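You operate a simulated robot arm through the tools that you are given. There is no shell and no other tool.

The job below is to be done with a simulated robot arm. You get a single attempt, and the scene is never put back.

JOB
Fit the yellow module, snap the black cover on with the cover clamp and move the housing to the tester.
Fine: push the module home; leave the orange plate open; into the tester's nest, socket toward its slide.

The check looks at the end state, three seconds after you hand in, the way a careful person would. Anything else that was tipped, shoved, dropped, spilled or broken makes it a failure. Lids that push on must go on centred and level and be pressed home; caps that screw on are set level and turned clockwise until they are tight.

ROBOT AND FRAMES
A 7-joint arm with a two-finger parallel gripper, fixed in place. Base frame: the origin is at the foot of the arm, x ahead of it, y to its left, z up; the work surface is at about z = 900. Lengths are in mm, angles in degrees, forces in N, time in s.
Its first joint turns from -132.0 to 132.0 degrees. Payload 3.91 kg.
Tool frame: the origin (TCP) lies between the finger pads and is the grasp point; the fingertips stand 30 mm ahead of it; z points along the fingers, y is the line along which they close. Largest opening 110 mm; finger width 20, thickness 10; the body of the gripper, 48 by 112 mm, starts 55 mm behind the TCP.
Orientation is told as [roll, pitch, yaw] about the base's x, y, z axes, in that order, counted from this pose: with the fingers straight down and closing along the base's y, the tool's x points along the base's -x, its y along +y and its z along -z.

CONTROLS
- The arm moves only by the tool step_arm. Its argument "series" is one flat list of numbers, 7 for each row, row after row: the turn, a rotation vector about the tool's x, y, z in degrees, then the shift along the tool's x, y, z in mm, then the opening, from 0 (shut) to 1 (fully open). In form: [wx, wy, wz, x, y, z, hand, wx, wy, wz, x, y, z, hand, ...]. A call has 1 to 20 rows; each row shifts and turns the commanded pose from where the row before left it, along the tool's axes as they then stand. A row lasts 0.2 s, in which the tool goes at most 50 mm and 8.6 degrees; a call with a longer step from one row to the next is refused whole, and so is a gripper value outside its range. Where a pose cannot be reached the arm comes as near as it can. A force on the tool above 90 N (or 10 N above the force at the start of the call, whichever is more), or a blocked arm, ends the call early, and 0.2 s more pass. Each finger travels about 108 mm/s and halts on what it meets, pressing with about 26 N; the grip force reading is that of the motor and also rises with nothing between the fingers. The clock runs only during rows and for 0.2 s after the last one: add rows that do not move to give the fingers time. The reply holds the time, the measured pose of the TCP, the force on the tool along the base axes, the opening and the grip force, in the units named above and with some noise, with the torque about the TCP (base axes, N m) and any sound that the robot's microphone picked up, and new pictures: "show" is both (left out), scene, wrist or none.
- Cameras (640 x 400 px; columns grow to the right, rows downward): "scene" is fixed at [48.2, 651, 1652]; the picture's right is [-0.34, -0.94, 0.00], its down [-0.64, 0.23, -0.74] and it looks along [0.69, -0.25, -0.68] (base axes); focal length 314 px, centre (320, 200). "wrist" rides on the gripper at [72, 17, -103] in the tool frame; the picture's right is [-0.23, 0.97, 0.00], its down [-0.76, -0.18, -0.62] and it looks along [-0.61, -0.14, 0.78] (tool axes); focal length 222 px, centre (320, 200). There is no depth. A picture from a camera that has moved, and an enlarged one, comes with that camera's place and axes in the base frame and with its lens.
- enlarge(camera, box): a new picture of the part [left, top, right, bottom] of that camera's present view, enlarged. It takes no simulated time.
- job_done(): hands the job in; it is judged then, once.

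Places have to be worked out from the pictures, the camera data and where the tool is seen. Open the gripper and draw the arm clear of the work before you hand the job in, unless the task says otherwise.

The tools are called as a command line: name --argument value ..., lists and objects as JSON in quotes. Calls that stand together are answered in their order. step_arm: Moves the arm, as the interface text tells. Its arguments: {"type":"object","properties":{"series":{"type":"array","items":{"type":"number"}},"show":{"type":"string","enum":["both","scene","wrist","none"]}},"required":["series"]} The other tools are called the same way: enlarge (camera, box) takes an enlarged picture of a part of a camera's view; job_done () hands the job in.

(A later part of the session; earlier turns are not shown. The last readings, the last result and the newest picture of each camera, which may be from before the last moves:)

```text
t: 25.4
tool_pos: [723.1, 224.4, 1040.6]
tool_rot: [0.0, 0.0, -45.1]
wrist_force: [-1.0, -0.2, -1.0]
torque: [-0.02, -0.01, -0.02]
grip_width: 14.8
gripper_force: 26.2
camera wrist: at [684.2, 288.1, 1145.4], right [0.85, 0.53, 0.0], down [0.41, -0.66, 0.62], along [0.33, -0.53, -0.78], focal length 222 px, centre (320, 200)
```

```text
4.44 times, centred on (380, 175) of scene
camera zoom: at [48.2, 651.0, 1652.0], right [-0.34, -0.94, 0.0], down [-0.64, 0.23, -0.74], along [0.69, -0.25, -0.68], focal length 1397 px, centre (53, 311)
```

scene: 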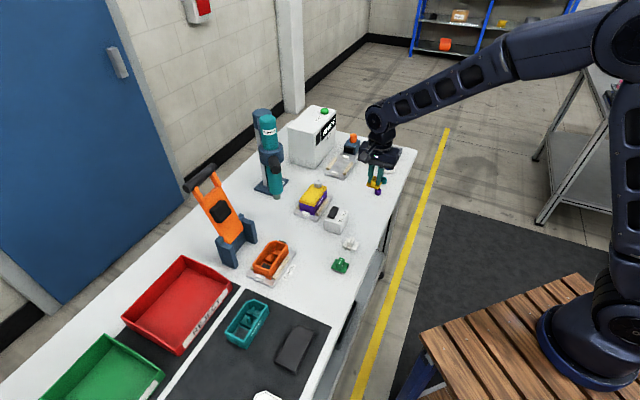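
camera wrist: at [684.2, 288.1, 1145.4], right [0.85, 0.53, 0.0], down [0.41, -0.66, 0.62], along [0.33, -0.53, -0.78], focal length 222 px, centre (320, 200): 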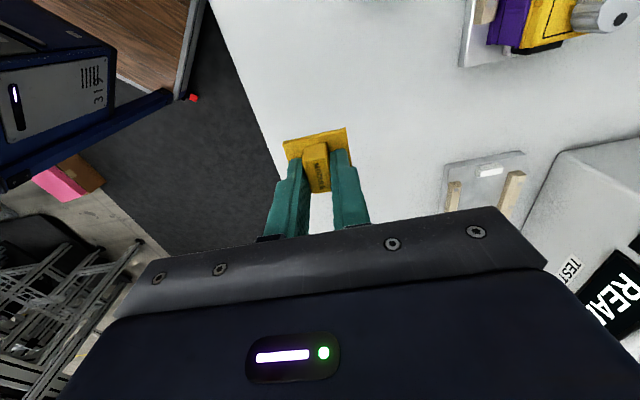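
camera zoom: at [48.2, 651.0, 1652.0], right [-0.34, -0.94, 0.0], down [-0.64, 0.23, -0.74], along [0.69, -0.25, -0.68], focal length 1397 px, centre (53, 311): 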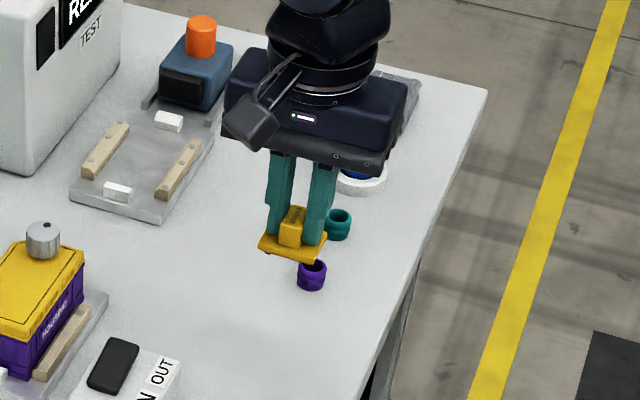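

The module is held rigidly, its centre about 1 mm from the TCP. The pocket centre works out to ≈[585.7,617.1]; I carry the module there, stopping well above the rim to check alignment.

step_arm --series '[0, 0, 0, 41.5, 20.05, -5, 0.0, 0, 0, 0, 41.5, 20.05, -5, 0.0, 0, 0, 0, 41.5, 20.05, 0, 0.0, 0, 0, 0, 41.5, 20.05, 0, 0.0, 0, 0, 0, 41.5, 20.05, 0, 0.0, 0, 0, 0, 41.5, 20.05, 0, 0.0, 0, 0, 0, 41.5, 20.05, 5, 0.0, 0, 0, 0, 41.5, 20.05, 10, 0.0, 0, 0, 0, 41.5, 20.05, 16, 0.0, 0, 0, 0, 0, 0, 0, 0.0, 0, 0, 0, 0, 0, 0, 0.0]' --show "both"

enlarge --camera "wrist" --box '[240, 70, 420, 210]'

```text
t: 27.8
tool_pos: [586.2, 615.7, 1020.2]
tool_rot: [0.1, 0.0, -45.0]
wrist_force: [-0.7, 0.4, -0.7]
torque: [-0.01, 0.0, -0.02]
grip_width: 15.1
gripper_force: 25.7
camera wrist: at [548.2, 678.6, 1123.0], right [0.85, 0.53, 0.0], down [0.41, -0.66, 0.62], along [0.33, -0.53, -0.78], focal length 222 px, centre (320, 200)
```

scene: 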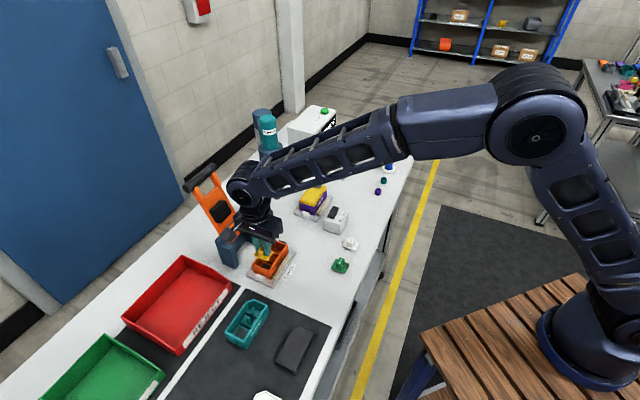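
wrist: 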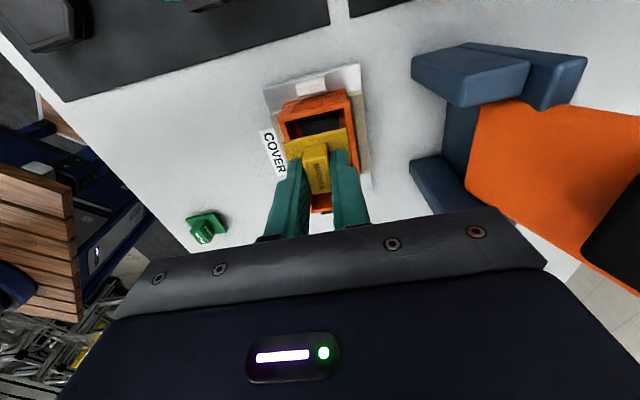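

```text
2.86 times, centred on (330, 140) of wrist
camera zoom: at [548.2, 678.6, 1123.0], right [0.85, 0.53, 0.0], down [0.41, -0.66, 0.62], along [0.33, -0.53, -0.78], focal length 635 px, centre (291, 371)
```

zoom: 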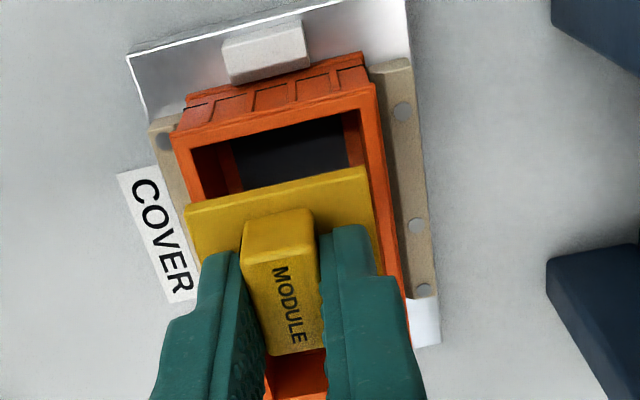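

The housing interior is centred on the hand within ~0.3 mm across; I need ~0.9 mm more toward the end wall. I shift and lower so the module is just at the rim, then re-check.

step_arm --series '[0, 0, 0, 0.9, 0, 5, 0.0, 0, 0, 0, 0, 0, 10, 0.0, 0, 0, 0, 0, 0, 10, 0.0, 0, 0, 0, 0, 0, 4, 0.0, 0, 0, 0, 0, 0, 0, 0.0, 0, 0, 0, 0, 0, 0, 0.0]' --show "wrist"

enlarge --camera "wrist" --box '[240, 70, 420, 210]'

enlarge --camera "scene" --box '[230, 220, 320, 290]'

```text
t: 29.2
tool_pos: [585.9, 616.7, 992.6]
tool_rot: [0.0, 0.0, -45.0]
wrist_force: [0.3, -0.7, -1.2]
torque: [-0.01, -0.03, 0.04]
grip_width: 15.1
gripper_force: 25.4
camera wrist: at [547.9, 681.1, 1096.2], right [0.85, 0.53, 0.0], down [0.41, -0.66, 0.62], along [0.33, -0.53, -0.78], focal length 222 px, centre (320, 200)
```

wrist: 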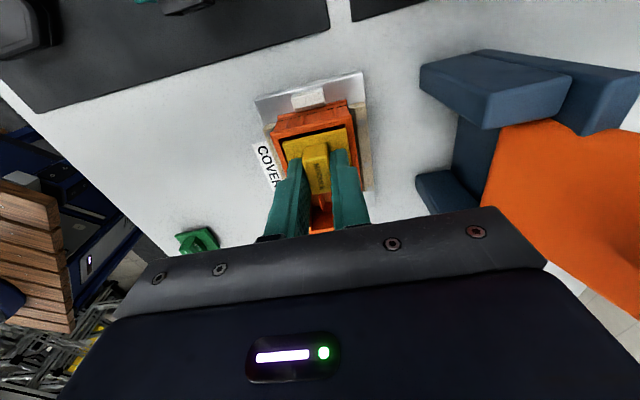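

```text
2.86 times, centred on (330, 140) of wrist
camera zoom: at [547.9, 681.1, 1096.2], right [0.85, 0.53, 0.0], down [0.41, -0.66, 0.62], along [0.33, -0.53, -0.78], focal length 635 px, centre (291, 371)
```

zoom: 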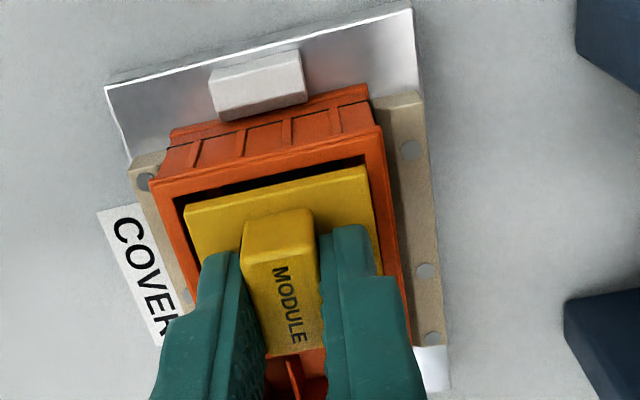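

```text
5.71 times, centred on (275, 255) of scene
camera zoom: at [48.2, 651.0, 1652.0], right [-0.34, -0.94, 0.0], down [-0.64, 0.23, -0.74], along [0.69, -0.25, -0.68], focal length 1796 px, centre (577, -114)
```

zoom: 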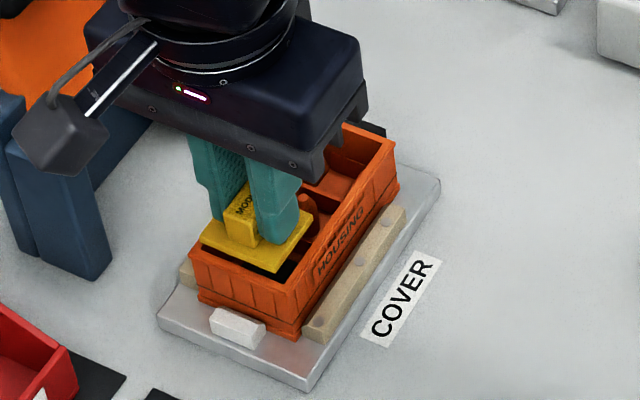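

I zoom in strongly to judge the gaps between the module plate and the housing's inner walls.

enlarge --camera "wrist" --box '[275, 110, 365, 170]'

enlarge --camera "wrist" --box '[335, 125, 365, 175]'

```text
6.67 times, centred on (320, 140) of wrist
camera zoom: at [547.9, 681.1, 1096.2], right [0.85, 0.53, 0.0], down [0.41, -0.66, 0.62], along [0.33, -0.53, -0.78], focal length 1481 px, centre (320, 600)
```

zoom: 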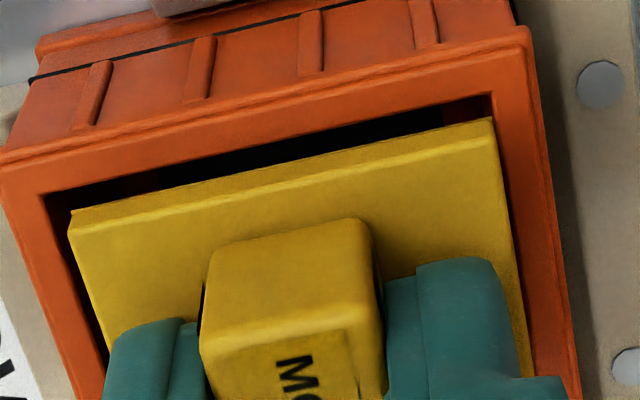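

```text
8.00 times, centred on (350, 150) of wrist
camera zoom: at [547.9, 681.1, 1096.2], right [0.85, 0.53, 0.0], down [0.41, -0.66, 0.62], along [0.33, -0.53, -0.78], focal length 1777 px, centre (80, 600)
```

zoom: 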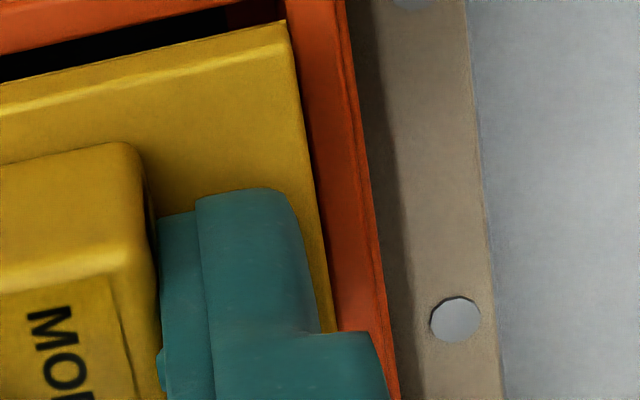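

Across (e2) the module needs ~1.3 mm toward the base side; along e1 the gap is fine. I shift and lower gently into the compartment, reading forces.

step_arm --series '[0, 0, 0, 0, -1.3, 0, 0.0, 0, 0, 0, 0, 0, 3, 0.0, 0, 0, 0, 0, 0, 3, 0.0, 0, 0, 0, 0, 0, 3, 0.0, 0, 0, 0, 0, 0, 3, 0.0, 0, 0, 0, 0, 0, 0, 0.0]' --show "wrist"

enlarge --camera "wrist" --box '[275, 110, 365, 170]'

```text
t: 30.6
tool_pos: [585.3, 617.4, 979.0]
tool_rot: [0.0, -0.1, -44.9]
wrist_force: [0.3, -0.8, -0.6]
torque: [0.0, -0.03, -0.03]
grip_width: 15.0
gripper_force: 25.9
camera wrist: at [546.6, 681.1, 1083.5], right [0.85, 0.53, 0.0], down [0.41, -0.66, 0.62], along [0.33, -0.53, -0.78], focal length 222 px, centre (320, 200)
```

wrist: 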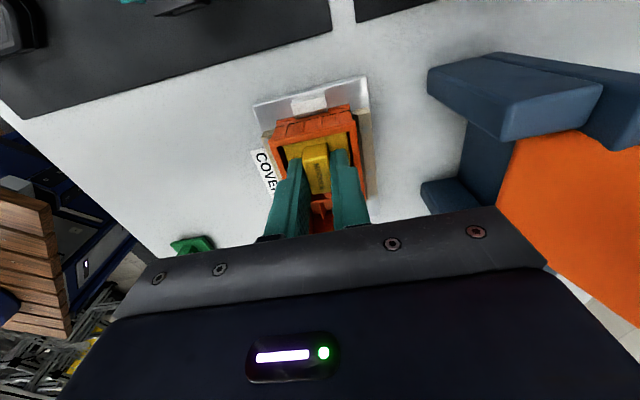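

```text
6.67 times, centred on (320, 140) of wrist
camera zoom: at [546.6, 681.1, 1083.5], right [0.85, 0.53, 0.0], down [0.41, -0.66, 0.62], along [0.33, -0.53, -0.78], focal length 1481 px, centre (320, 600)
```

zoom: 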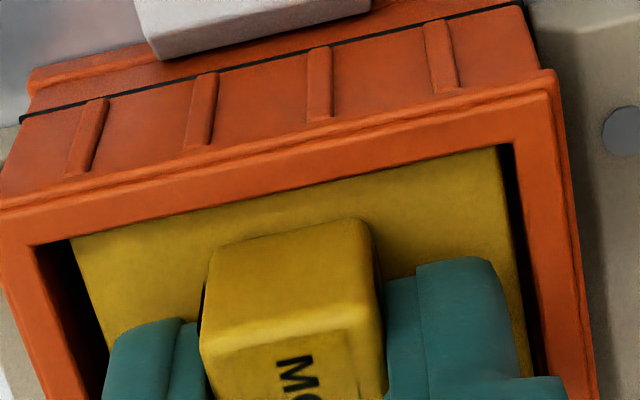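

No contact so far; the plate is just below the rim, with ~0.85 mm more shift needed across. I correct and continue down slowly.

step_arm --series '[0, 0, 0, 0, -0.85, 0, 0.0, 0, 0, 0, 0, 0, 2.5, 0.0, 0, 0, 0, 0, 0, 2.5, 0.0, 0, 0, 0, 0, 0, 2.5, 0.0, 0, 0, 0, 0, 0, 2.5, 0.0, 0, 0, 0, 0, 0, 0, 0.0]' --show "wrist"

enlarge --camera "wrist" --box '[275, 110, 365, 170]'

```text
t: 32.0
tool_pos: [585.6, 616.7, 970.7]
tool_rot: [0.1, 0.0, -45.0]
wrist_force: [-0.3, -0.1, 0.1]
torque: [0.03, 0.0, 0.01]
grip_width: 15.0
gripper_force: 25.5
camera wrist: at [546.2, 680.2, 1073.9], right [0.85, 0.53, 0.0], down [0.41, -0.66, 0.62], along [0.33, -0.53, -0.78], focal length 222 px, centre (320, 200)
```

wrist: 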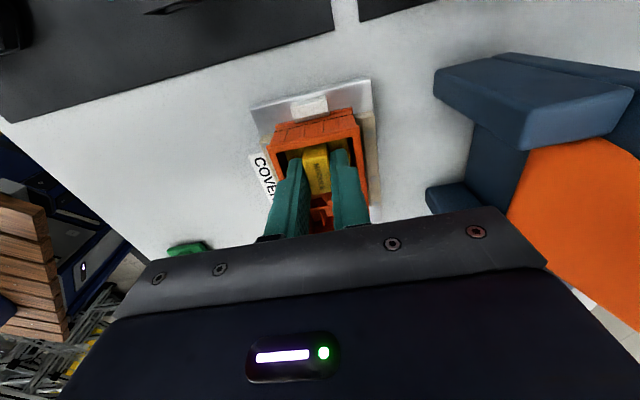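

```text
6.67 times, centred on (320, 140) of wrist
camera zoom: at [546.2, 680.2, 1073.9], right [0.85, 0.53, 0.0], down [0.41, -0.66, 0.62], along [0.33, -0.53, -0.78], focal length 1481 px, centre (320, 600)
```

zoom: 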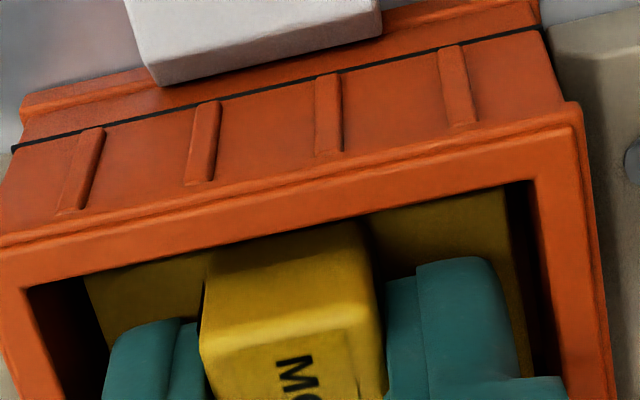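

By the metric check the module is now centred in the compartment (≤0.4 mm). I continue down in 2 mm steps watching for contact.

step_arm --series '[0, 0, 0, -0.2, 0, 2, 0.0, 0, 0, 0, 0, 0, 2, 0.0, 0, 0, 0, 0, 0, 2, 0.0, 0, 0, 0, 0, 0, 0, 0.0]' --show "none"

```text
t: 33.0
tool_pos: [584.5, 617.1, 965.4]
tool_rot: [0.1, 0.0, -45.0]
wrist_force: [0.1, -0.7, -0.6]
torque: [0.01, 0.0, 0.01]
grip_width: 15.0
gripper_force: 26.2
```

No contact yet at z≈965. I go on down another 6 mm in small steps.

step_arm --series '[0, 0, 0, 0, 0, 2, 0.0, 0, 0, 0, 0, 0, 2, 0.0, 0, 0, 0, 0, 0, 2, 0.0, 0, 0, 0, 0, 0, 0, 0.0]' --show "none"

```text
t: 34.0
tool_pos: [586.2, 617.8, 958.9]
tool_rot: [0.0, 0.1, -45.0]
wrist_force: [-0.1, -0.5, -0.5]
torque: [0.04, 0.02, -0.01]
grip_width: 14.9
gripper_force: 26.1
```

Still free at z≈959. Continuing down.

step_arm --series '[0, 0, 0, 0, 0, 1.5, 0.0, 0, 0, 0, 0, 0, 1.5, 0.0, 0, 0, 0, 0, 0, 1.5, 0.0, 0, 0, 0, 0, 0, 0, 0.0]' --show "wrist"

enlarge --camera "wrist" --box '[275, 130, 365, 190]'

```text
t: 35.0
tool_pos: [586.9, 618.3, 955.2]
tool_rot: [0.2, 0.1, -45.0]
wrist_force: [-1.3, -0.6, 23.4]
torque: [-0.11, 0.0, -0.01]
grip_width: 15.1
gripper_force: 26.1
camera wrist: at [546.6, 680.8, 1059.4], right [0.85, 0.53, 0.0], down [0.41, -0.67, 0.62], along [0.33, -0.53, -0.78], focal length 222 px, centre (320, 200)
```

wrist: 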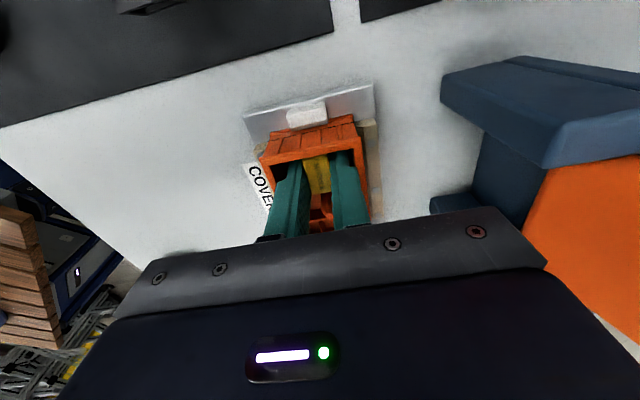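

```text
6.67 times, centred on (320, 160) of wrist
camera zoom: at [546.6, 680.8, 1059.4], right [0.85, 0.53, 0.0], down [0.41, -0.67, 0.62], along [0.33, -0.53, -0.78], focal length 1481 px, centre (320, 467)
```

zoom: 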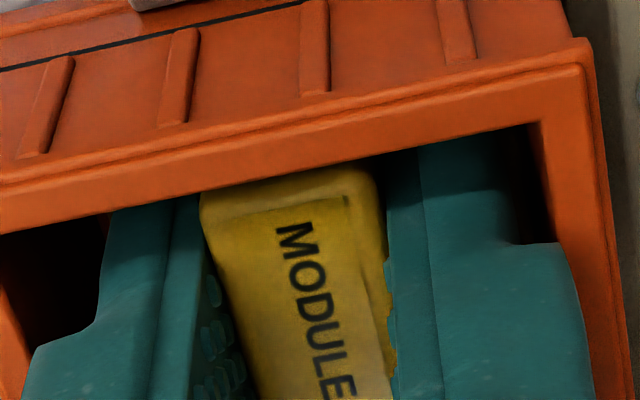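

Contact at z≈955 with 23 N: the module has met its seat. I push 1 mm further to see whether it slides home, watching force and sound.

step_arm --series '[0, 0, 0, 0, 0, 1, 0.0, 0, 0, 0, 0, 0, 0, 0.0]' --show "none"

```text
t: 35.6
tool_pos: [584.6, 618.6, 955.7]
tool_rot: [0.2, 0.0, -45.0]
wrist_force: [-0.6, 1.8, 40.5]
torque: [-0.1, -0.02, -0.04]
grip_width: 15.0
gripper_force: 26.1
```

Force climbs to 40 N without a click. I push another 1.5 mm, staying below the 90 N limit.

step_arm --series '[0, 0, 0, 0, 0, 0.8, 0.0, 0, 0, 0, 0, 0, 0.7, 0.0, 0, 0, 0, 0, 0, 0, 0.0]' --show "wrist"

enlarge --camera "wrist" --box '[275, 130, 365, 230]'

```text
t: 36.4
tool_pos: [585.2, 617.1, 954.0]
tool_rot: [0.3, 0.1, -45.0]
wrist_force: [1.6, -0.2, 65.6]
torque: [-0.24, -0.01, 0.01]
grip_width: 15.3
gripper_force: 26.2
camera wrist: at [546.4, 680.5, 1059.0], right [0.85, 0.53, 0.01], down [0.41, -0.67, 0.62], along [0.33, -0.53, -0.78], focal length 222 px, centre (320, 200)
```

wrist: 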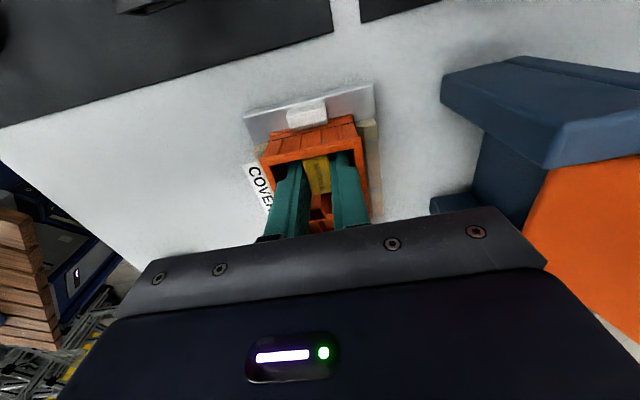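

```text
4.00 times, centred on (320, 180) of wrist
camera zoom: at [546.4, 680.5, 1059.0], right [0.85, 0.53, 0.01], down [0.41, -0.67, 0.62], along [0.33, -0.53, -0.78], focal length 888 px, centre (320, 280)
```

zoom: 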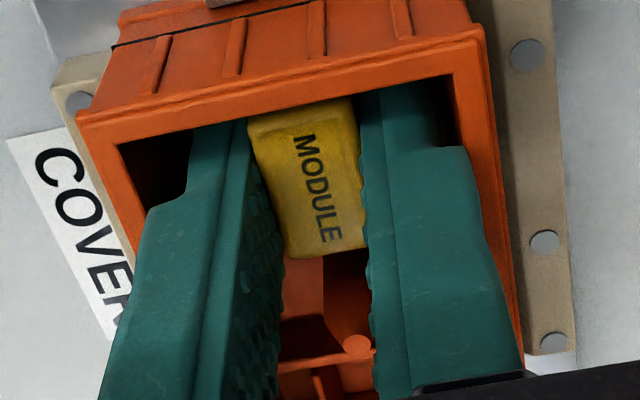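

65 N without a click; the module may be on its seat or on an edge. I back off the pressure, open the fingers a few mm and rise to inspect how the module sits.

step_arm --series '[0, 0, 0, 0, 0, -1.5, 0.0, 0, 0, 0, 0, 0, -1.2, 0.0, 0, 0, 0, 0, 0, 0, 0.19, 0, 0, 0, 0, 0, 0, 0.19, 0, 0, 0, 0, 0, 0, 0.19]' --show "none"

step_arm --series '[0, 0, 0, 0, 0, -10, 0.19, 0, 0, 0, 0, 0, -20, 0.19, 0, 0, 0, 0, 0, -30, 0.19, 0, 0, 0, 0, 0, 0, 0.19]' --show "both"

enlarge --camera "wrist" --box '[250, 50, 370, 200]'

enlarge --camera "scene" --box '[240, 225, 310, 285]'

```text
t: 37.6
tool_pos: [584.5, 618.0, 954.2]
tool_rot: [0.0, 0.0, -45.0]
wrist_force: [7.3, 6.8, 49.0]
torque: [0.11, -0.14, 0.09]
grip_width: 15.8
gripper_force: 0.1
```

```text
t: 38.6
tool_pos: [583.3, 616.5, 1012.4]
tool_rot: [-0.2, 0.0, -45.0]
wrist_force: [-0.5, 0.3, 0.4]
torque: [-0.02, 0.01, -0.01]
grip_width: 20.9
gripper_force: 0.0
camera wrist: at [544.6, 680.6, 1116.8], right [0.85, 0.53, 0.0], down [0.41, -0.66, 0.62], along [0.33, -0.53, -0.78], focal length 222 px, centre (320, 200)
```

scene: 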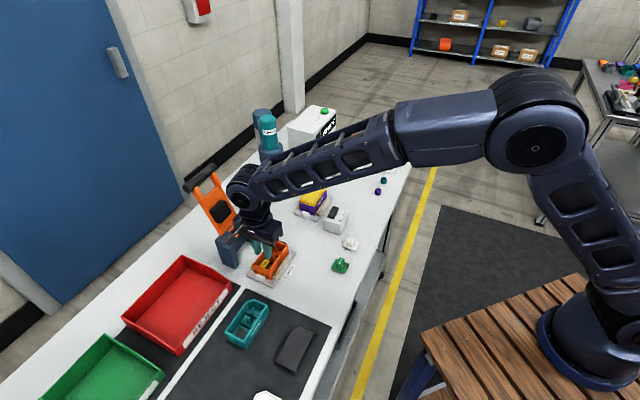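
wrist: 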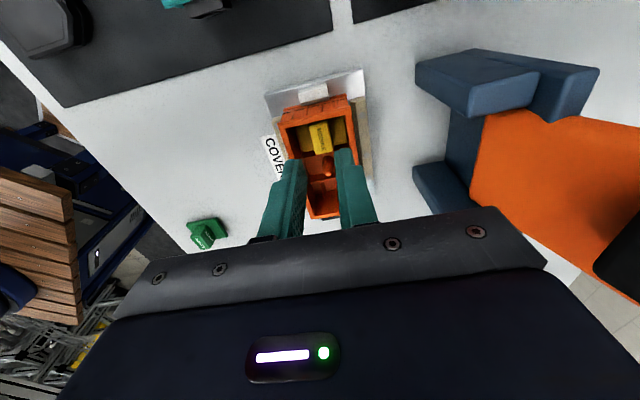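

```text
2.67 times, centred on (310, 125) of wrist
camera zoom: at [544.6, 680.6, 1116.8], right [0.85, 0.53, 0.0], down [0.41, -0.66, 0.62], along [0.33, -0.53, -0.78], focal length 592 px, centre (347, 400)
```

zoom: 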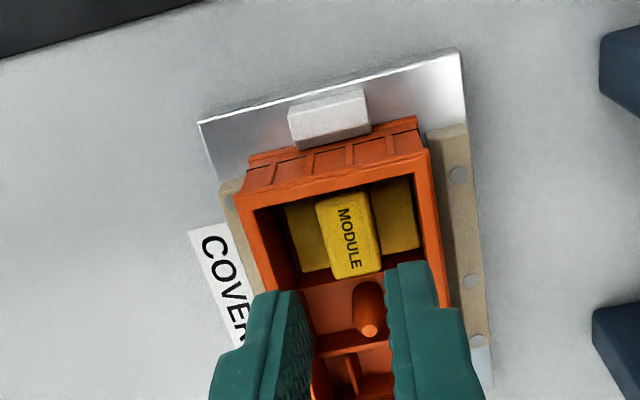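

```text
6.67 times, centred on (275, 255) of scene
camera zoom: at [48.2, 651.0, 1652.0], right [-0.34, -0.94, 0.0], down [-0.64, 0.23, -0.74], along [0.69, -0.25, -0.68], focal length 2096 px, centre (620, -167)
```

zoom: 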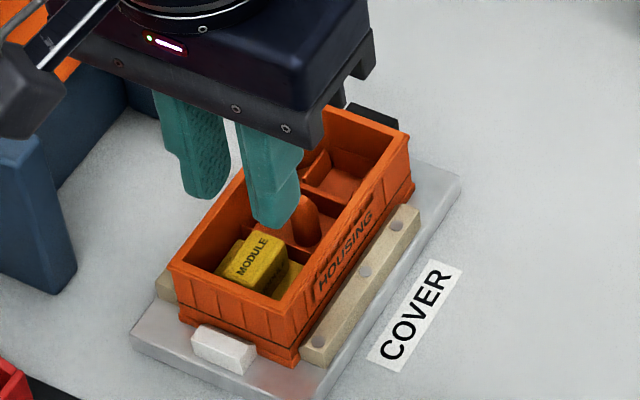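

The fingers' thicker upper part was wedging in the housing, so that force wasn't on the module. The module now stands in its compartment; I close the fingers and press on its block from above.

step_arm --series '[0, 0, 0, 0, 0, 0, 0.0, 0, 0, 0, 0, 0, 10, 0.0, 0, 0, 0, 0, 0, 15, 0.0, 0, 0, 0, 0, 0, 5, 0.0, 0, 0, 0, 0, 0, 0, 0.0]' --show "wrist"

enlarge --camera "wrist" --box '[250, 90, 390, 220]'

```text
t: 39.8
tool_pos: [584.4, 616.2, 983.0]
tool_rot: [0.0, 0.0, -45.0]
wrist_force: [0.5, 0.5, -0.1]
torque: [0.0, 0.01, -0.02]
grip_width: 0.2
gripper_force: 26.1
camera wrist: at [545.7, 680.5, 1088.1], right [0.85, 0.53, 0.0], down [0.41, -0.66, 0.62], along [0.33, -0.53, -0.78], focal length 222 px, centre (320, 200)
```

wrist: 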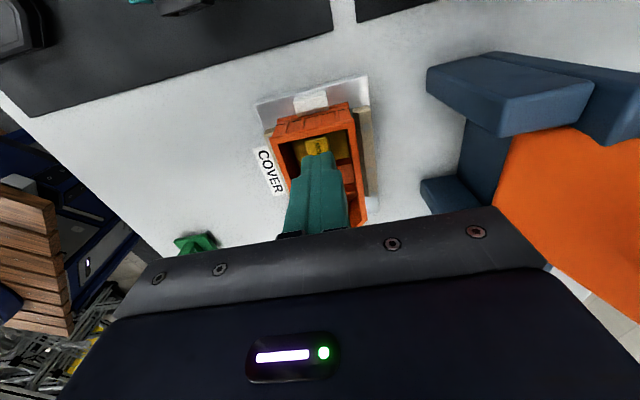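

```text
3.08 times, centred on (320, 155) of wrist
camera zoom: at [545.7, 680.5, 1088.1], right [0.85, 0.53, 0.0], down [0.41, -0.66, 0.62], along [0.33, -0.53, -0.78], focal length 684 px, centre (320, 338)
```

zoom: 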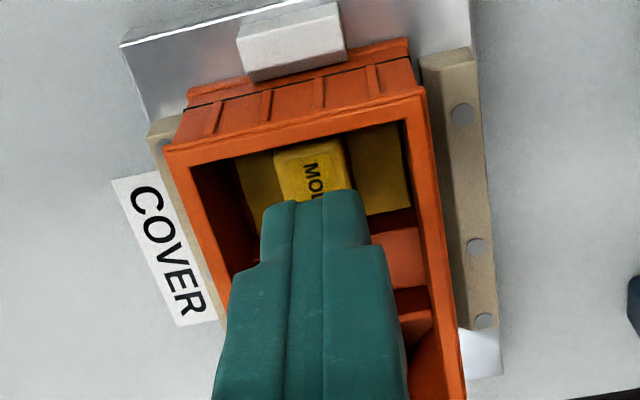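

Fingers closed above the block. I press down in small steps, watching for contact and a click.

step_arm --series '[0, 0, 0, 0, 0, 3, 0.0, 0, 0, 0, 0, 0, 2, 0.0, 0, 0, 0, 0, 0, 2, 0.0, 0, 0, 0, 0, 0, 1, 0.0, 0, 0, 0, 0, 0, 0, 0.0]' --show "none"

```text
t: 41.0
tool_pos: [583.7, 616.4, 975.0]
tool_rot: [0.1, 0.0, -45.0]
wrist_force: [-0.1, -0.2, 0.0]
torque: [0.02, 0.04, 0.03]
grip_width: 0.1
gripper_force: 25.7
```

No contact at 975; continuing in 1 mm steps.

step_arm --series '[0, 0, 0, 0, 0, 1, 0.0, 0, 0, 0, 0, 0, 1, 0.0, 0, 0, 0, 0, 0, 1, 0.0, 0, 0, 0, 0, 0, 0, 0.0]' --show "none"

```text
t: 42.0
tool_pos: [584.6, 617.6, 974.4]
tool_rot: [0.2, -0.1, -45.0]
wrist_force: [-5.2, -6.0, 34.2]
torque: [-0.16, 0.16, -0.01]
grip_width: 0.1
gripper_force: 25.5
```

Contact on the block at fingertip z≈944 with 34 N. I press further step by step.

step_arm --series '[0, 0, 0, 0, 0, 1, 0.0, 0, 0, 0, 0, 0, 1, 0.0, 0, 0, 0, 0, 0, 0, 0.0]' --show "none"

```text
t: 42.8
tool_pos: [584.7, 617.6, 975.3]
tool_rot: [0.4, 0.1, -45.0]
wrist_force: [3.0, 5.7, 63.9]
torque: [0.16, -0.13, 0.01]
grip_width: 0.2
gripper_force: 26.0
```

step_arm --series '[0, 0, 0, 0, 0, 0.7, 0.0, 0, 0, 0, 0, 0, 0, 0.0]' --show "wrist"

enlarge --camera "wrist" --box '[265, 100, 385, 200]'

```text
t: 43.4
tool_pos: [584.0, 618.2, 974.8]
tool_rot: [0.4, 0.1, -45.1]
wrist_force: [10.1, 3.2, 66.0]
torque: [0.05, -0.35, 0.16]
grip_width: 0.0
gripper_force: 26.0
camera wrist: at [545.9, 680.0, 1078.9], right [0.85, 0.53, 0.01], down [0.41, -0.67, 0.62], along [0.33, -0.53, -0.78], focal length 222 px, centre (320, 200)
```

wrist: 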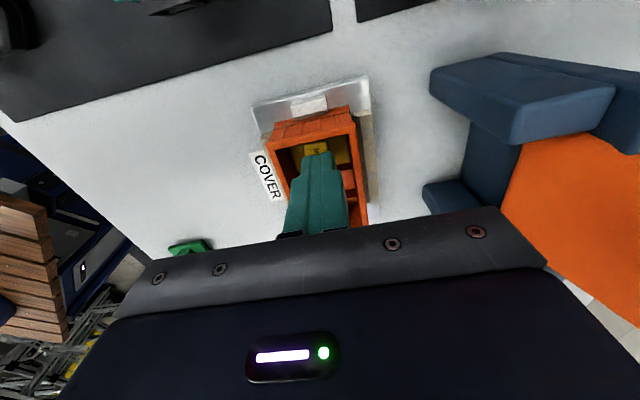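

```text
4.00 times, centred on (325, 150) of wrist
camera zoom: at [545.9, 680.0, 1078.9], right [0.85, 0.53, 0.01], down [0.41, -0.67, 0.62], along [0.33, -0.53, -0.78], focal length 888 px, centre (300, 400)
```

zoom: 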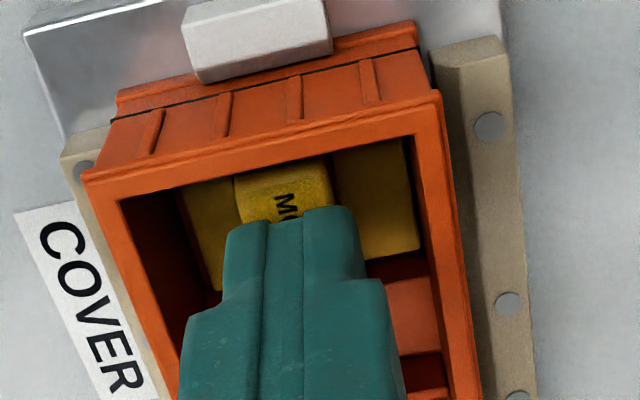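

66 N and no movement. I lift off and take a plan view to judge whether the module is fully seated or caught on an edge.

step_arm --series '[0, 0, 0, 0, 0, -5, 0.0, 0, 0, 0, 0, 0, -15, 0.0, 0, 0, 0, -5, -4, -20, 0.0, 0, 0, 0, -20, -10, -10, 0.0, 0, 0, 0, 0, 0, 0, 0.0]' --show "wrist"

enlarge --camera "wrist" --box '[265, 0, 385, 100]'

enlarge --camera "scene" --box '[250, 235, 290, 275]'

```text
t: 44.6
tool_pos: [592.4, 588.1, 1019.3]
tool_rot: [0.0, 0.0, -45.1]
wrist_force: [0.4, 0.0, -0.3]
torque: [-0.02, -0.01, 0.05]
grip_width: 0.0
gripper_force: 26.2
camera wrist: at [554.5, 651.4, 1123.7], right [0.85, 0.53, 0.0], down [0.41, -0.66, 0.62], along [0.33, -0.53, -0.78], focal length 222 px, centre (320, 200)
```

wrist: 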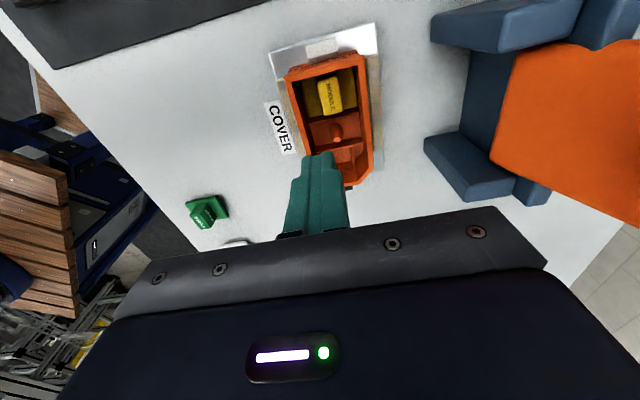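

```text
4.00 times, centred on (325, 50) of wrist
camera zoom: at [554.5, 651.4, 1123.7], right [0.85, 0.53, 0.0], down [0.41, -0.66, 0.62], along [0.33, -0.53, -0.78], focal length 888 px, centre (300, 800)
```

zoom: 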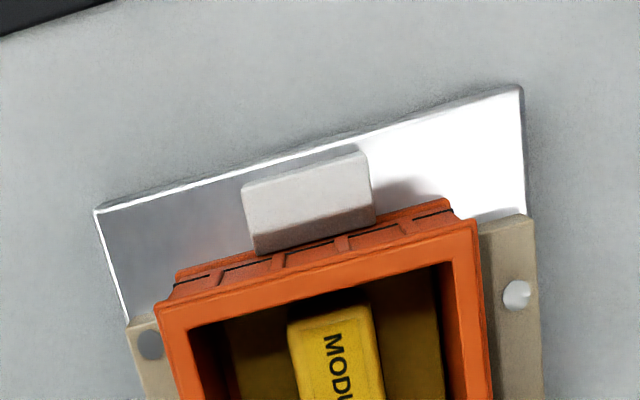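

```text
10.00 times, centred on (270, 255) of scene
camera zoom: at [48.2, 651.0, 1652.0], right [-0.34, -0.94, 0.0], down [-0.64, 0.23, -0.74], along [0.69, -0.25, -0.68], focal length 3144 px, centre (820, -350)
```

zoom: 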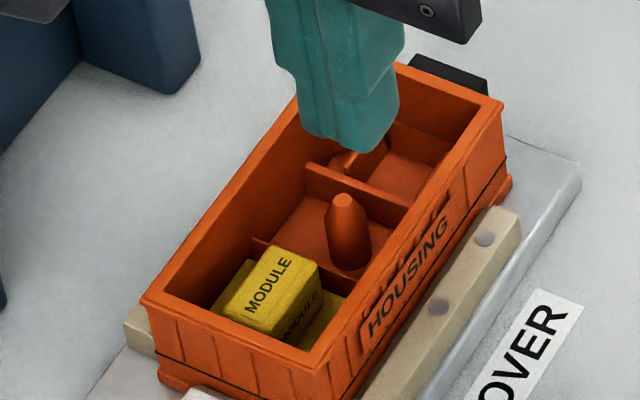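

I shift further so that the camera is directly above the module compartment.

step_arm --series '[0, 0, 0, -34, -3, 0, 0.0, 0, 0, 0, 0, 0, 0, 0.0, 0, 0, 0, 0, 0, 0, 0.0]' --show "wrist"

enlarge --camera "wrist" --box '[275, 0, 395, 120]'

```text
t: 45.4
tool_pos: [614.6, 563.2, 1017.5]
tool_rot: [-0.1, -0.1, -45.0]
wrist_force: [0.3, 0.8, 0.3]
torque: [0.01, 0.0, -0.02]
grip_width: 0.1
gripper_force: 26.3
camera wrist: at [576.5, 625.5, 1122.6], right [0.85, 0.53, 0.0], down [0.41, -0.66, 0.62], along [0.33, -0.53, -0.78], focal length 222 px, centre (320, 200)
```

wrist: 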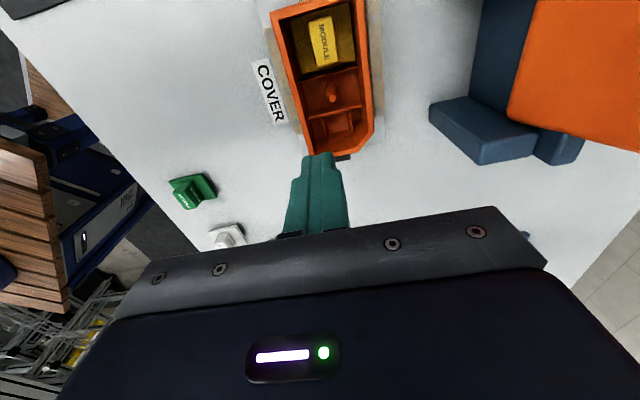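

```text
3.33 times, centred on (335, 60) of wrist
camera zoom: at [576.5, 625.5, 1122.6], right [0.85, 0.53, 0.0], down [0.41, -0.66, 0.62], along [0.33, -0.53, -0.78], focal length 740 px, centre (270, 667)
```

zoom: 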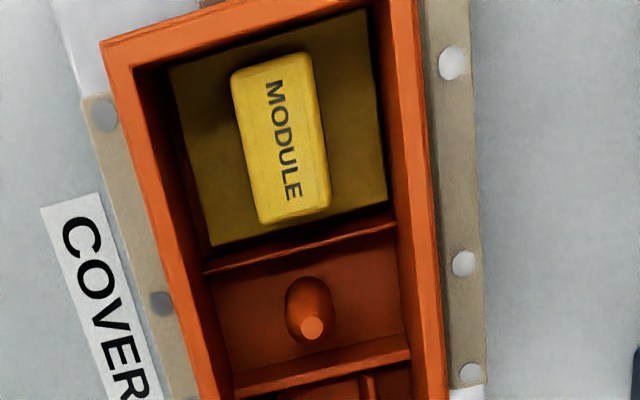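

enlarge --camera "wrist" --box '[285, 0, 365, 50]'

enlarge --camera "wrist" --box '[290, 40, 370, 90]'

```text
8.00 times, centred on (325, 25) of wrist
camera zoom: at [576.5, 625.5, 1122.6], right [0.85, 0.53, 0.0], down [0.41, -0.66, 0.62], along [0.33, -0.53, -0.78], focal length 1777 px, centre (280, 1600)
```

zoom: 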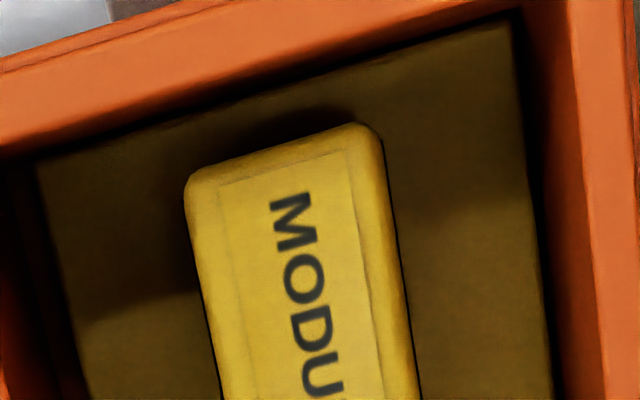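

```text
8.00 times, centred on (330, 65) of wrist
camera zoom: at [576.5, 625.5, 1122.6], right [0.85, 0.53, 0.0], down [0.41, -0.66, 0.62], along [0.33, -0.53, -0.78], focal length 1777 px, centre (240, 1280)
```

zoom: 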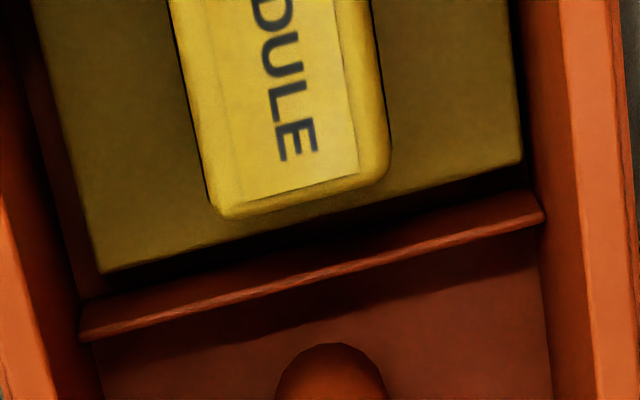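

Measured in this plan view, the module sits ~1.2 mm too close to the end wall and ~1.1 mm too far toward the clamp relative to the recess, so its feet are probably on the recess frame. I return above it with fingers opened 21 mm to re-grip it higher up.

step_arm --series '[0, 0, 0, 30, 8, 0, 0.19, 0, 0, 0, 29, 9, 0, 0.19, 0, 0, 0, 0, 0, 15, 0.19, 0, 0, 0, 0, 0, 15, 0.19, 0, 0, 0, 0, 0, 5, 0.19, 0, 0, 0, 0, 0, 0, 0.19, 0, 0, 0, 0, 0, 0, 0.19]' --show "wrist"

enlarge --camera "wrist" --box '[265, 90, 385, 190]'

```text
t: 47.0
tool_pos: [583.8, 617.2, 983.5]
tool_rot: [0.0, 0.0, -45.0]
wrist_force: [-0.5, 0.3, 0.4]
torque: [0.03, 0.02, 0.01]
grip_width: 21.1
gripper_force: 0.0
camera wrist: at [545.6, 680.8, 1088.0], right [0.85, 0.53, 0.0], down [0.41, -0.66, 0.62], along [0.33, -0.53, -0.78], focal length 222 px, centre (320, 200)
```

wrist: 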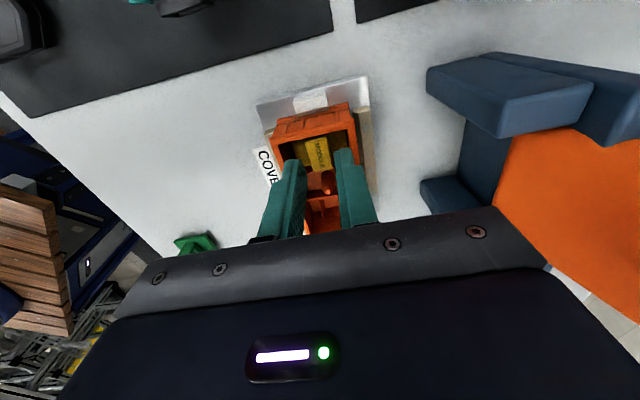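

```text
4.00 times, centred on (325, 140) of wrist
camera zoom: at [545.6, 680.8, 1088.0], right [0.85, 0.53, 0.0], down [0.41, -0.66, 0.62], along [0.33, -0.53, -0.78], focal length 888 px, centre (300, 440)
```

zoom: 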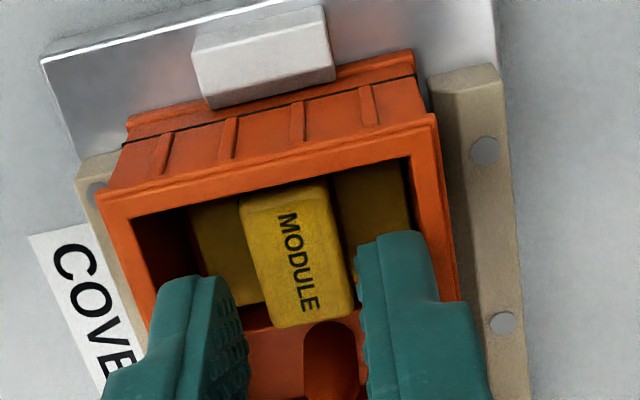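

The block is centred between the fingers. I descend to z≈960 (shoulders well above the rim) and close on it.

step_arm --series '[0, 0, 0, 0, 0, 8, 0.19, 0, 0, 0, 0, 0, 8, 0.19, 0, 0, 0, 0, 0, 7, 0.19, 0, 0, 0, 0, 0, 0, 0.19, 0, 0, 0, 0, 0, 0, 0.1, 0, 0, 0, 0, 0, 0, 0.0, 0, 0, 0, 0, 0, 0, 0.0]' --show "none"

```text
t: 48.6
tool_pos: [585.4, 618.9, 961.4]
tool_rot: [0.0, 0.1, -45.0]
wrist_force: [0.2, 0.0, -0.2]
torque: [-0.02, -0.02, -0.03]
grip_width: 15.0
gripper_force: 26.4
```

Gripped again. I lift 1.5 mm, shift −1.2 along and −1.1 across, and lower while watching the force.

step_arm --series '[0, 0, 0, 0, 0, -1.5, 0.0, 0, 0, 0, -1.2, -1.1, 0, 0.0, 0, 0, 0, 0, 0, 1.0, 0.0, 0, 0, 0, 0, 0, 1.0, 0.0, 0, 0, 0, 0, 0, 1.0, 0.0, 0, 0, 0, 0, 0, 0, 0.0]' --show "none"

```text
t: 50.0
tool_pos: [586.7, 615.0, 961.8]
tool_rot: [0.1, 0.0, -45.0]
wrist_force: [1.1, 1.1, 4.7]
torque: [0.02, -0.02, 0.01]
grip_width: 15.0
gripper_force: 25.9
```

Only 4.7 N although I'm 1.5 mm below the earlier level, so it may be entering. I continue down in 1 mm steps.

step_arm --series '[0, 0, 0, 0, 0, 1.0, 0.0, 0, 0, 0, 0, 0, 1.0, 0.0, 0, 0, 0, 0, 0, 0, 0.0]' --show "none"

```text
t: 50.8
tool_pos: [586.1, 615.5, 959.0]
tool_rot: [0.0, 0.0, -45.0]
wrist_force: [8.6, 2.3, 21.6]
torque: [0.07, -0.21, 0.04]
grip_width: 14.7
gripper_force: 26.3
```

step_arm --series '[0, 0, 0, 0, 0, 0.5, 0.0, 0, 0, 0, 0, 0, 0, 0.0]' --show "wrist"

enlarge --camera "wrist" --box '[265, 110, 385, 210]'

```text
t: 51.4
tool_pos: [584.2, 616.7, 959.2]
tool_rot: [0.2, 0.0, -45.1]
wrist_force: [10.5, 3.6, 21.8]
torque: [0.09, -0.21, 0.01]
grip_width: 15.0
gripper_force: 26.1
camera wrist: at [546.8, 679.0, 1062.6], right [0.85, 0.53, 0.0], down [0.41, -0.66, 0.62], along [0.33, -0.53, -0.78], focal length 222 px, centre (320, 200)
```

wrist: 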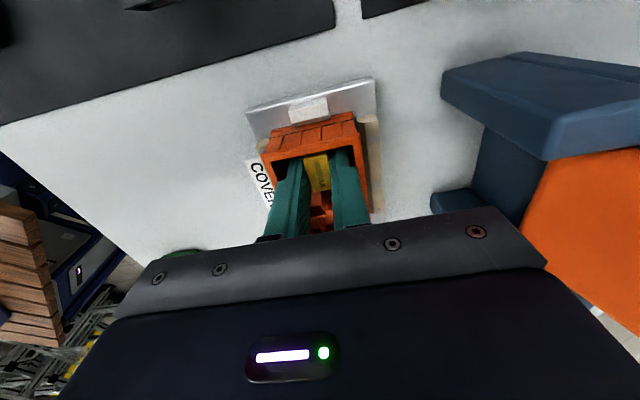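

```text
4.00 times, centred on (325, 160) of wrist
camera zoom: at [546.8, 679.0, 1062.6], right [0.85, 0.53, 0.0], down [0.41, -0.66, 0.62], along [0.33, -0.53, -0.78], focal length 888 px, centre (300, 360)
```

zoom: 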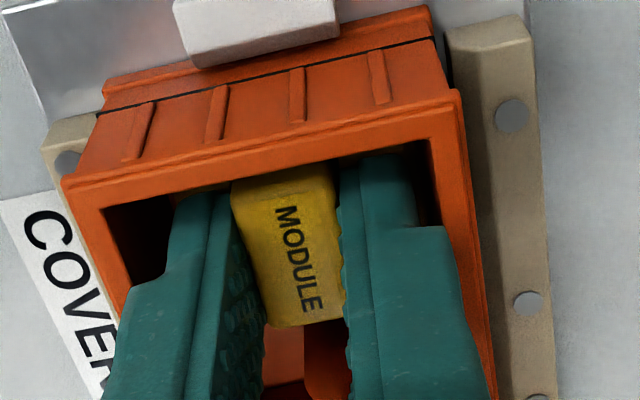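

The force stays constant while I lower, so the block is slipping in the grip rather than entering; no click so far. I release and lift, then look at another module's underside from a low angle to learn how it seats.

step_arm --series '[0, 0, 0, 0, 0, -1.0, 0.0, 0, 0, 0, 0, 0, -1.5, 0.1, 0, 0, 0, 0, 0, 0, 0.19, 0, 0, 0, 0, 0, 0, 0.19, 0, 0, 0, 0, 0, -10, 0.19, 0, 0, 0, 0, 0, -20, 0.19, 0, 0, 0, 0, 0, -30, 0.19, 0, 0, 0, -20, -13, -20, 0.19, 0, 0, 0, -39, -3, 0, 0.19, 0, 0, 0, 0, 0, 0, 0.19, 0, 0, 0, 0, 0, 0, 0.19]' --show "wrist"

enlarge --camera "wrist" --box '[270, 0, 390, 120]'

```text
t: 53.8
tool_pos: [616.8, 561.3, 1042.9]
tool_rot: [0.0, 0.0, -45.0]
wrist_force: [-0.3, -0.8, 0.1]
torque: [-0.02, 0.01, 0.01]
grip_width: 20.7
gripper_force: 0.0
camera wrist: at [577.7, 624.2, 1146.6], right [0.85, 0.53, 0.0], down [0.41, -0.66, 0.62], along [0.33, -0.53, -0.78], focal length 222 px, centre (320, 200)
```

wrist: 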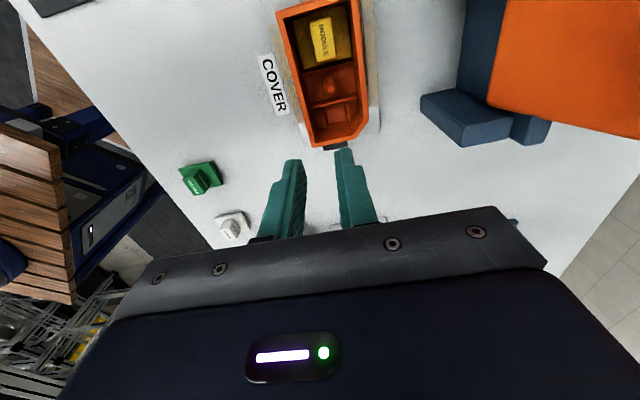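

```text
3.33 times, centred on (330, 60) of wrist
camera zoom: at [577.7, 624.2, 1146.6], right [0.85, 0.53, 0.0], down [0.41, -0.66, 0.62], along [0.33, -0.53, -0.78], focal length 740 px, centre (287, 667)
```

zoom: 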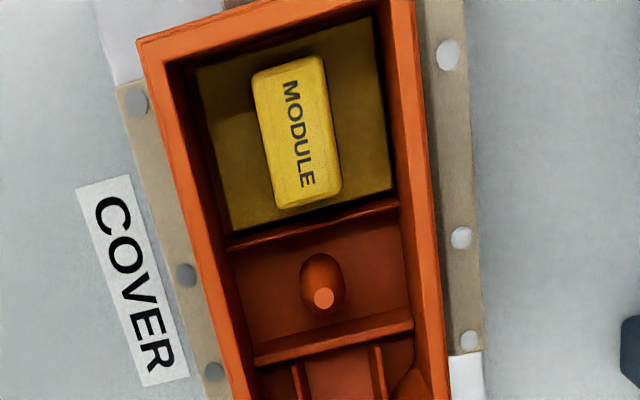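

enlarge --camera "wrist" --box '[285, 0, 375, 50]'

enlarge --camera "wrist" --box '[285, 30, 375, 80]'

```text
7.11 times, centred on (330, 25) of wrist
camera zoom: at [577.7, 624.2, 1146.6], right [0.85, 0.53, 0.0], down [0.41, -0.66, 0.62], along [0.33, -0.53, -0.78], focal length 1580 px, centre (249, 1444)
```

zoom: 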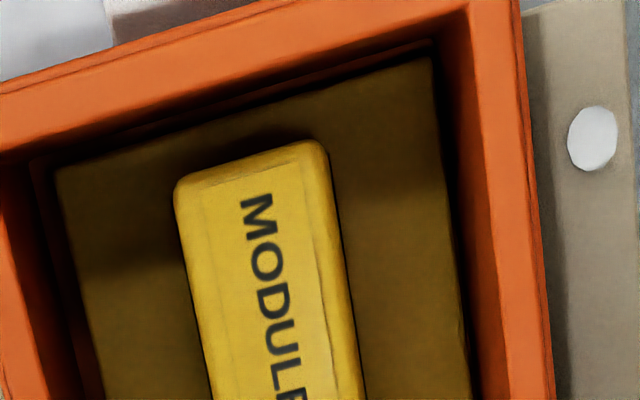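

```text
7.11 times, centred on (330, 55) of wrist
camera zoom: at [577.7, 624.2, 1146.6], right [0.85, 0.53, 0.0], down [0.41, -0.66, 0.62], along [0.33, -0.53, -0.78], focal length 1580 px, centre (249, 1231)
```

zoom: 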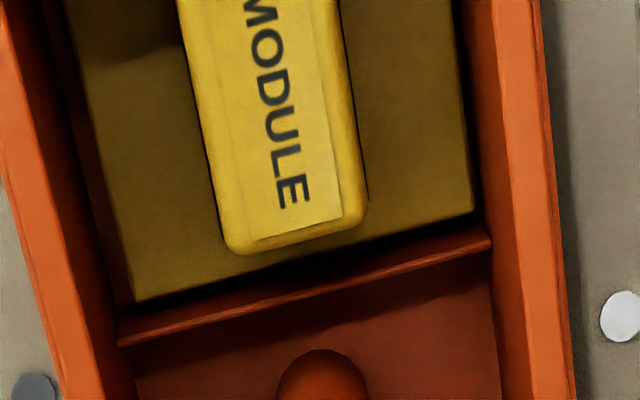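

enlarge --camera "wrist" --box '[282, 15, 314, 75]'

enlarge --camera "wrist" --box '[335, 0, 367, 60]'

```text
6.67 times, centred on (298, 45) of wrist
camera zoom: at [577.7, 624.2, 1146.6], right [0.85, 0.53, 0.0], down [0.41, -0.66, 0.62], along [0.33, -0.53, -0.78], focal length 1481 px, centre (467, 1233)
```

zoom: 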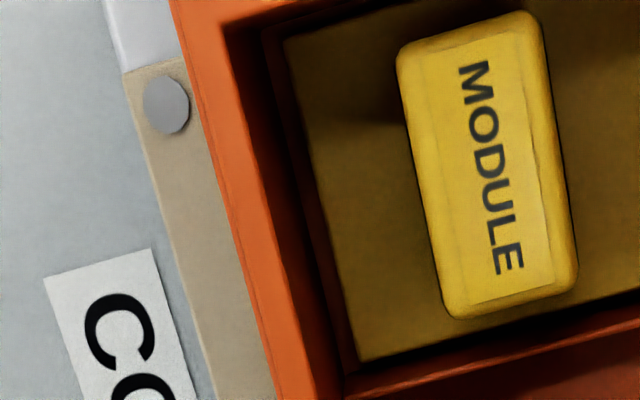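

```text
6.67 times, centred on (351, 30) of wrist
camera zoom: at [577.7, 624.2, 1146.6], right [0.85, 0.53, 0.0], down [0.41, -0.66, 0.62], along [0.33, -0.53, -0.78], focal length 1481 px, centre (113, 1333)
```

zoom: 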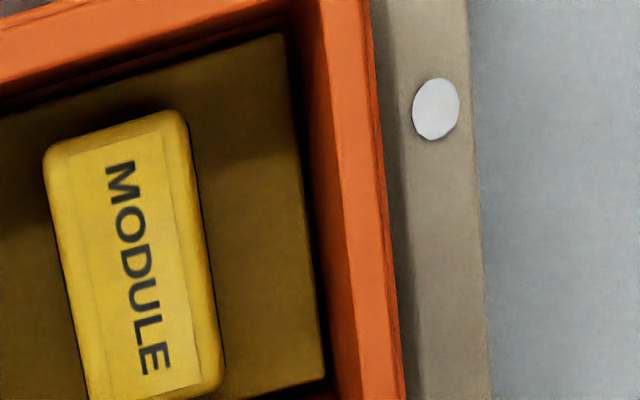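

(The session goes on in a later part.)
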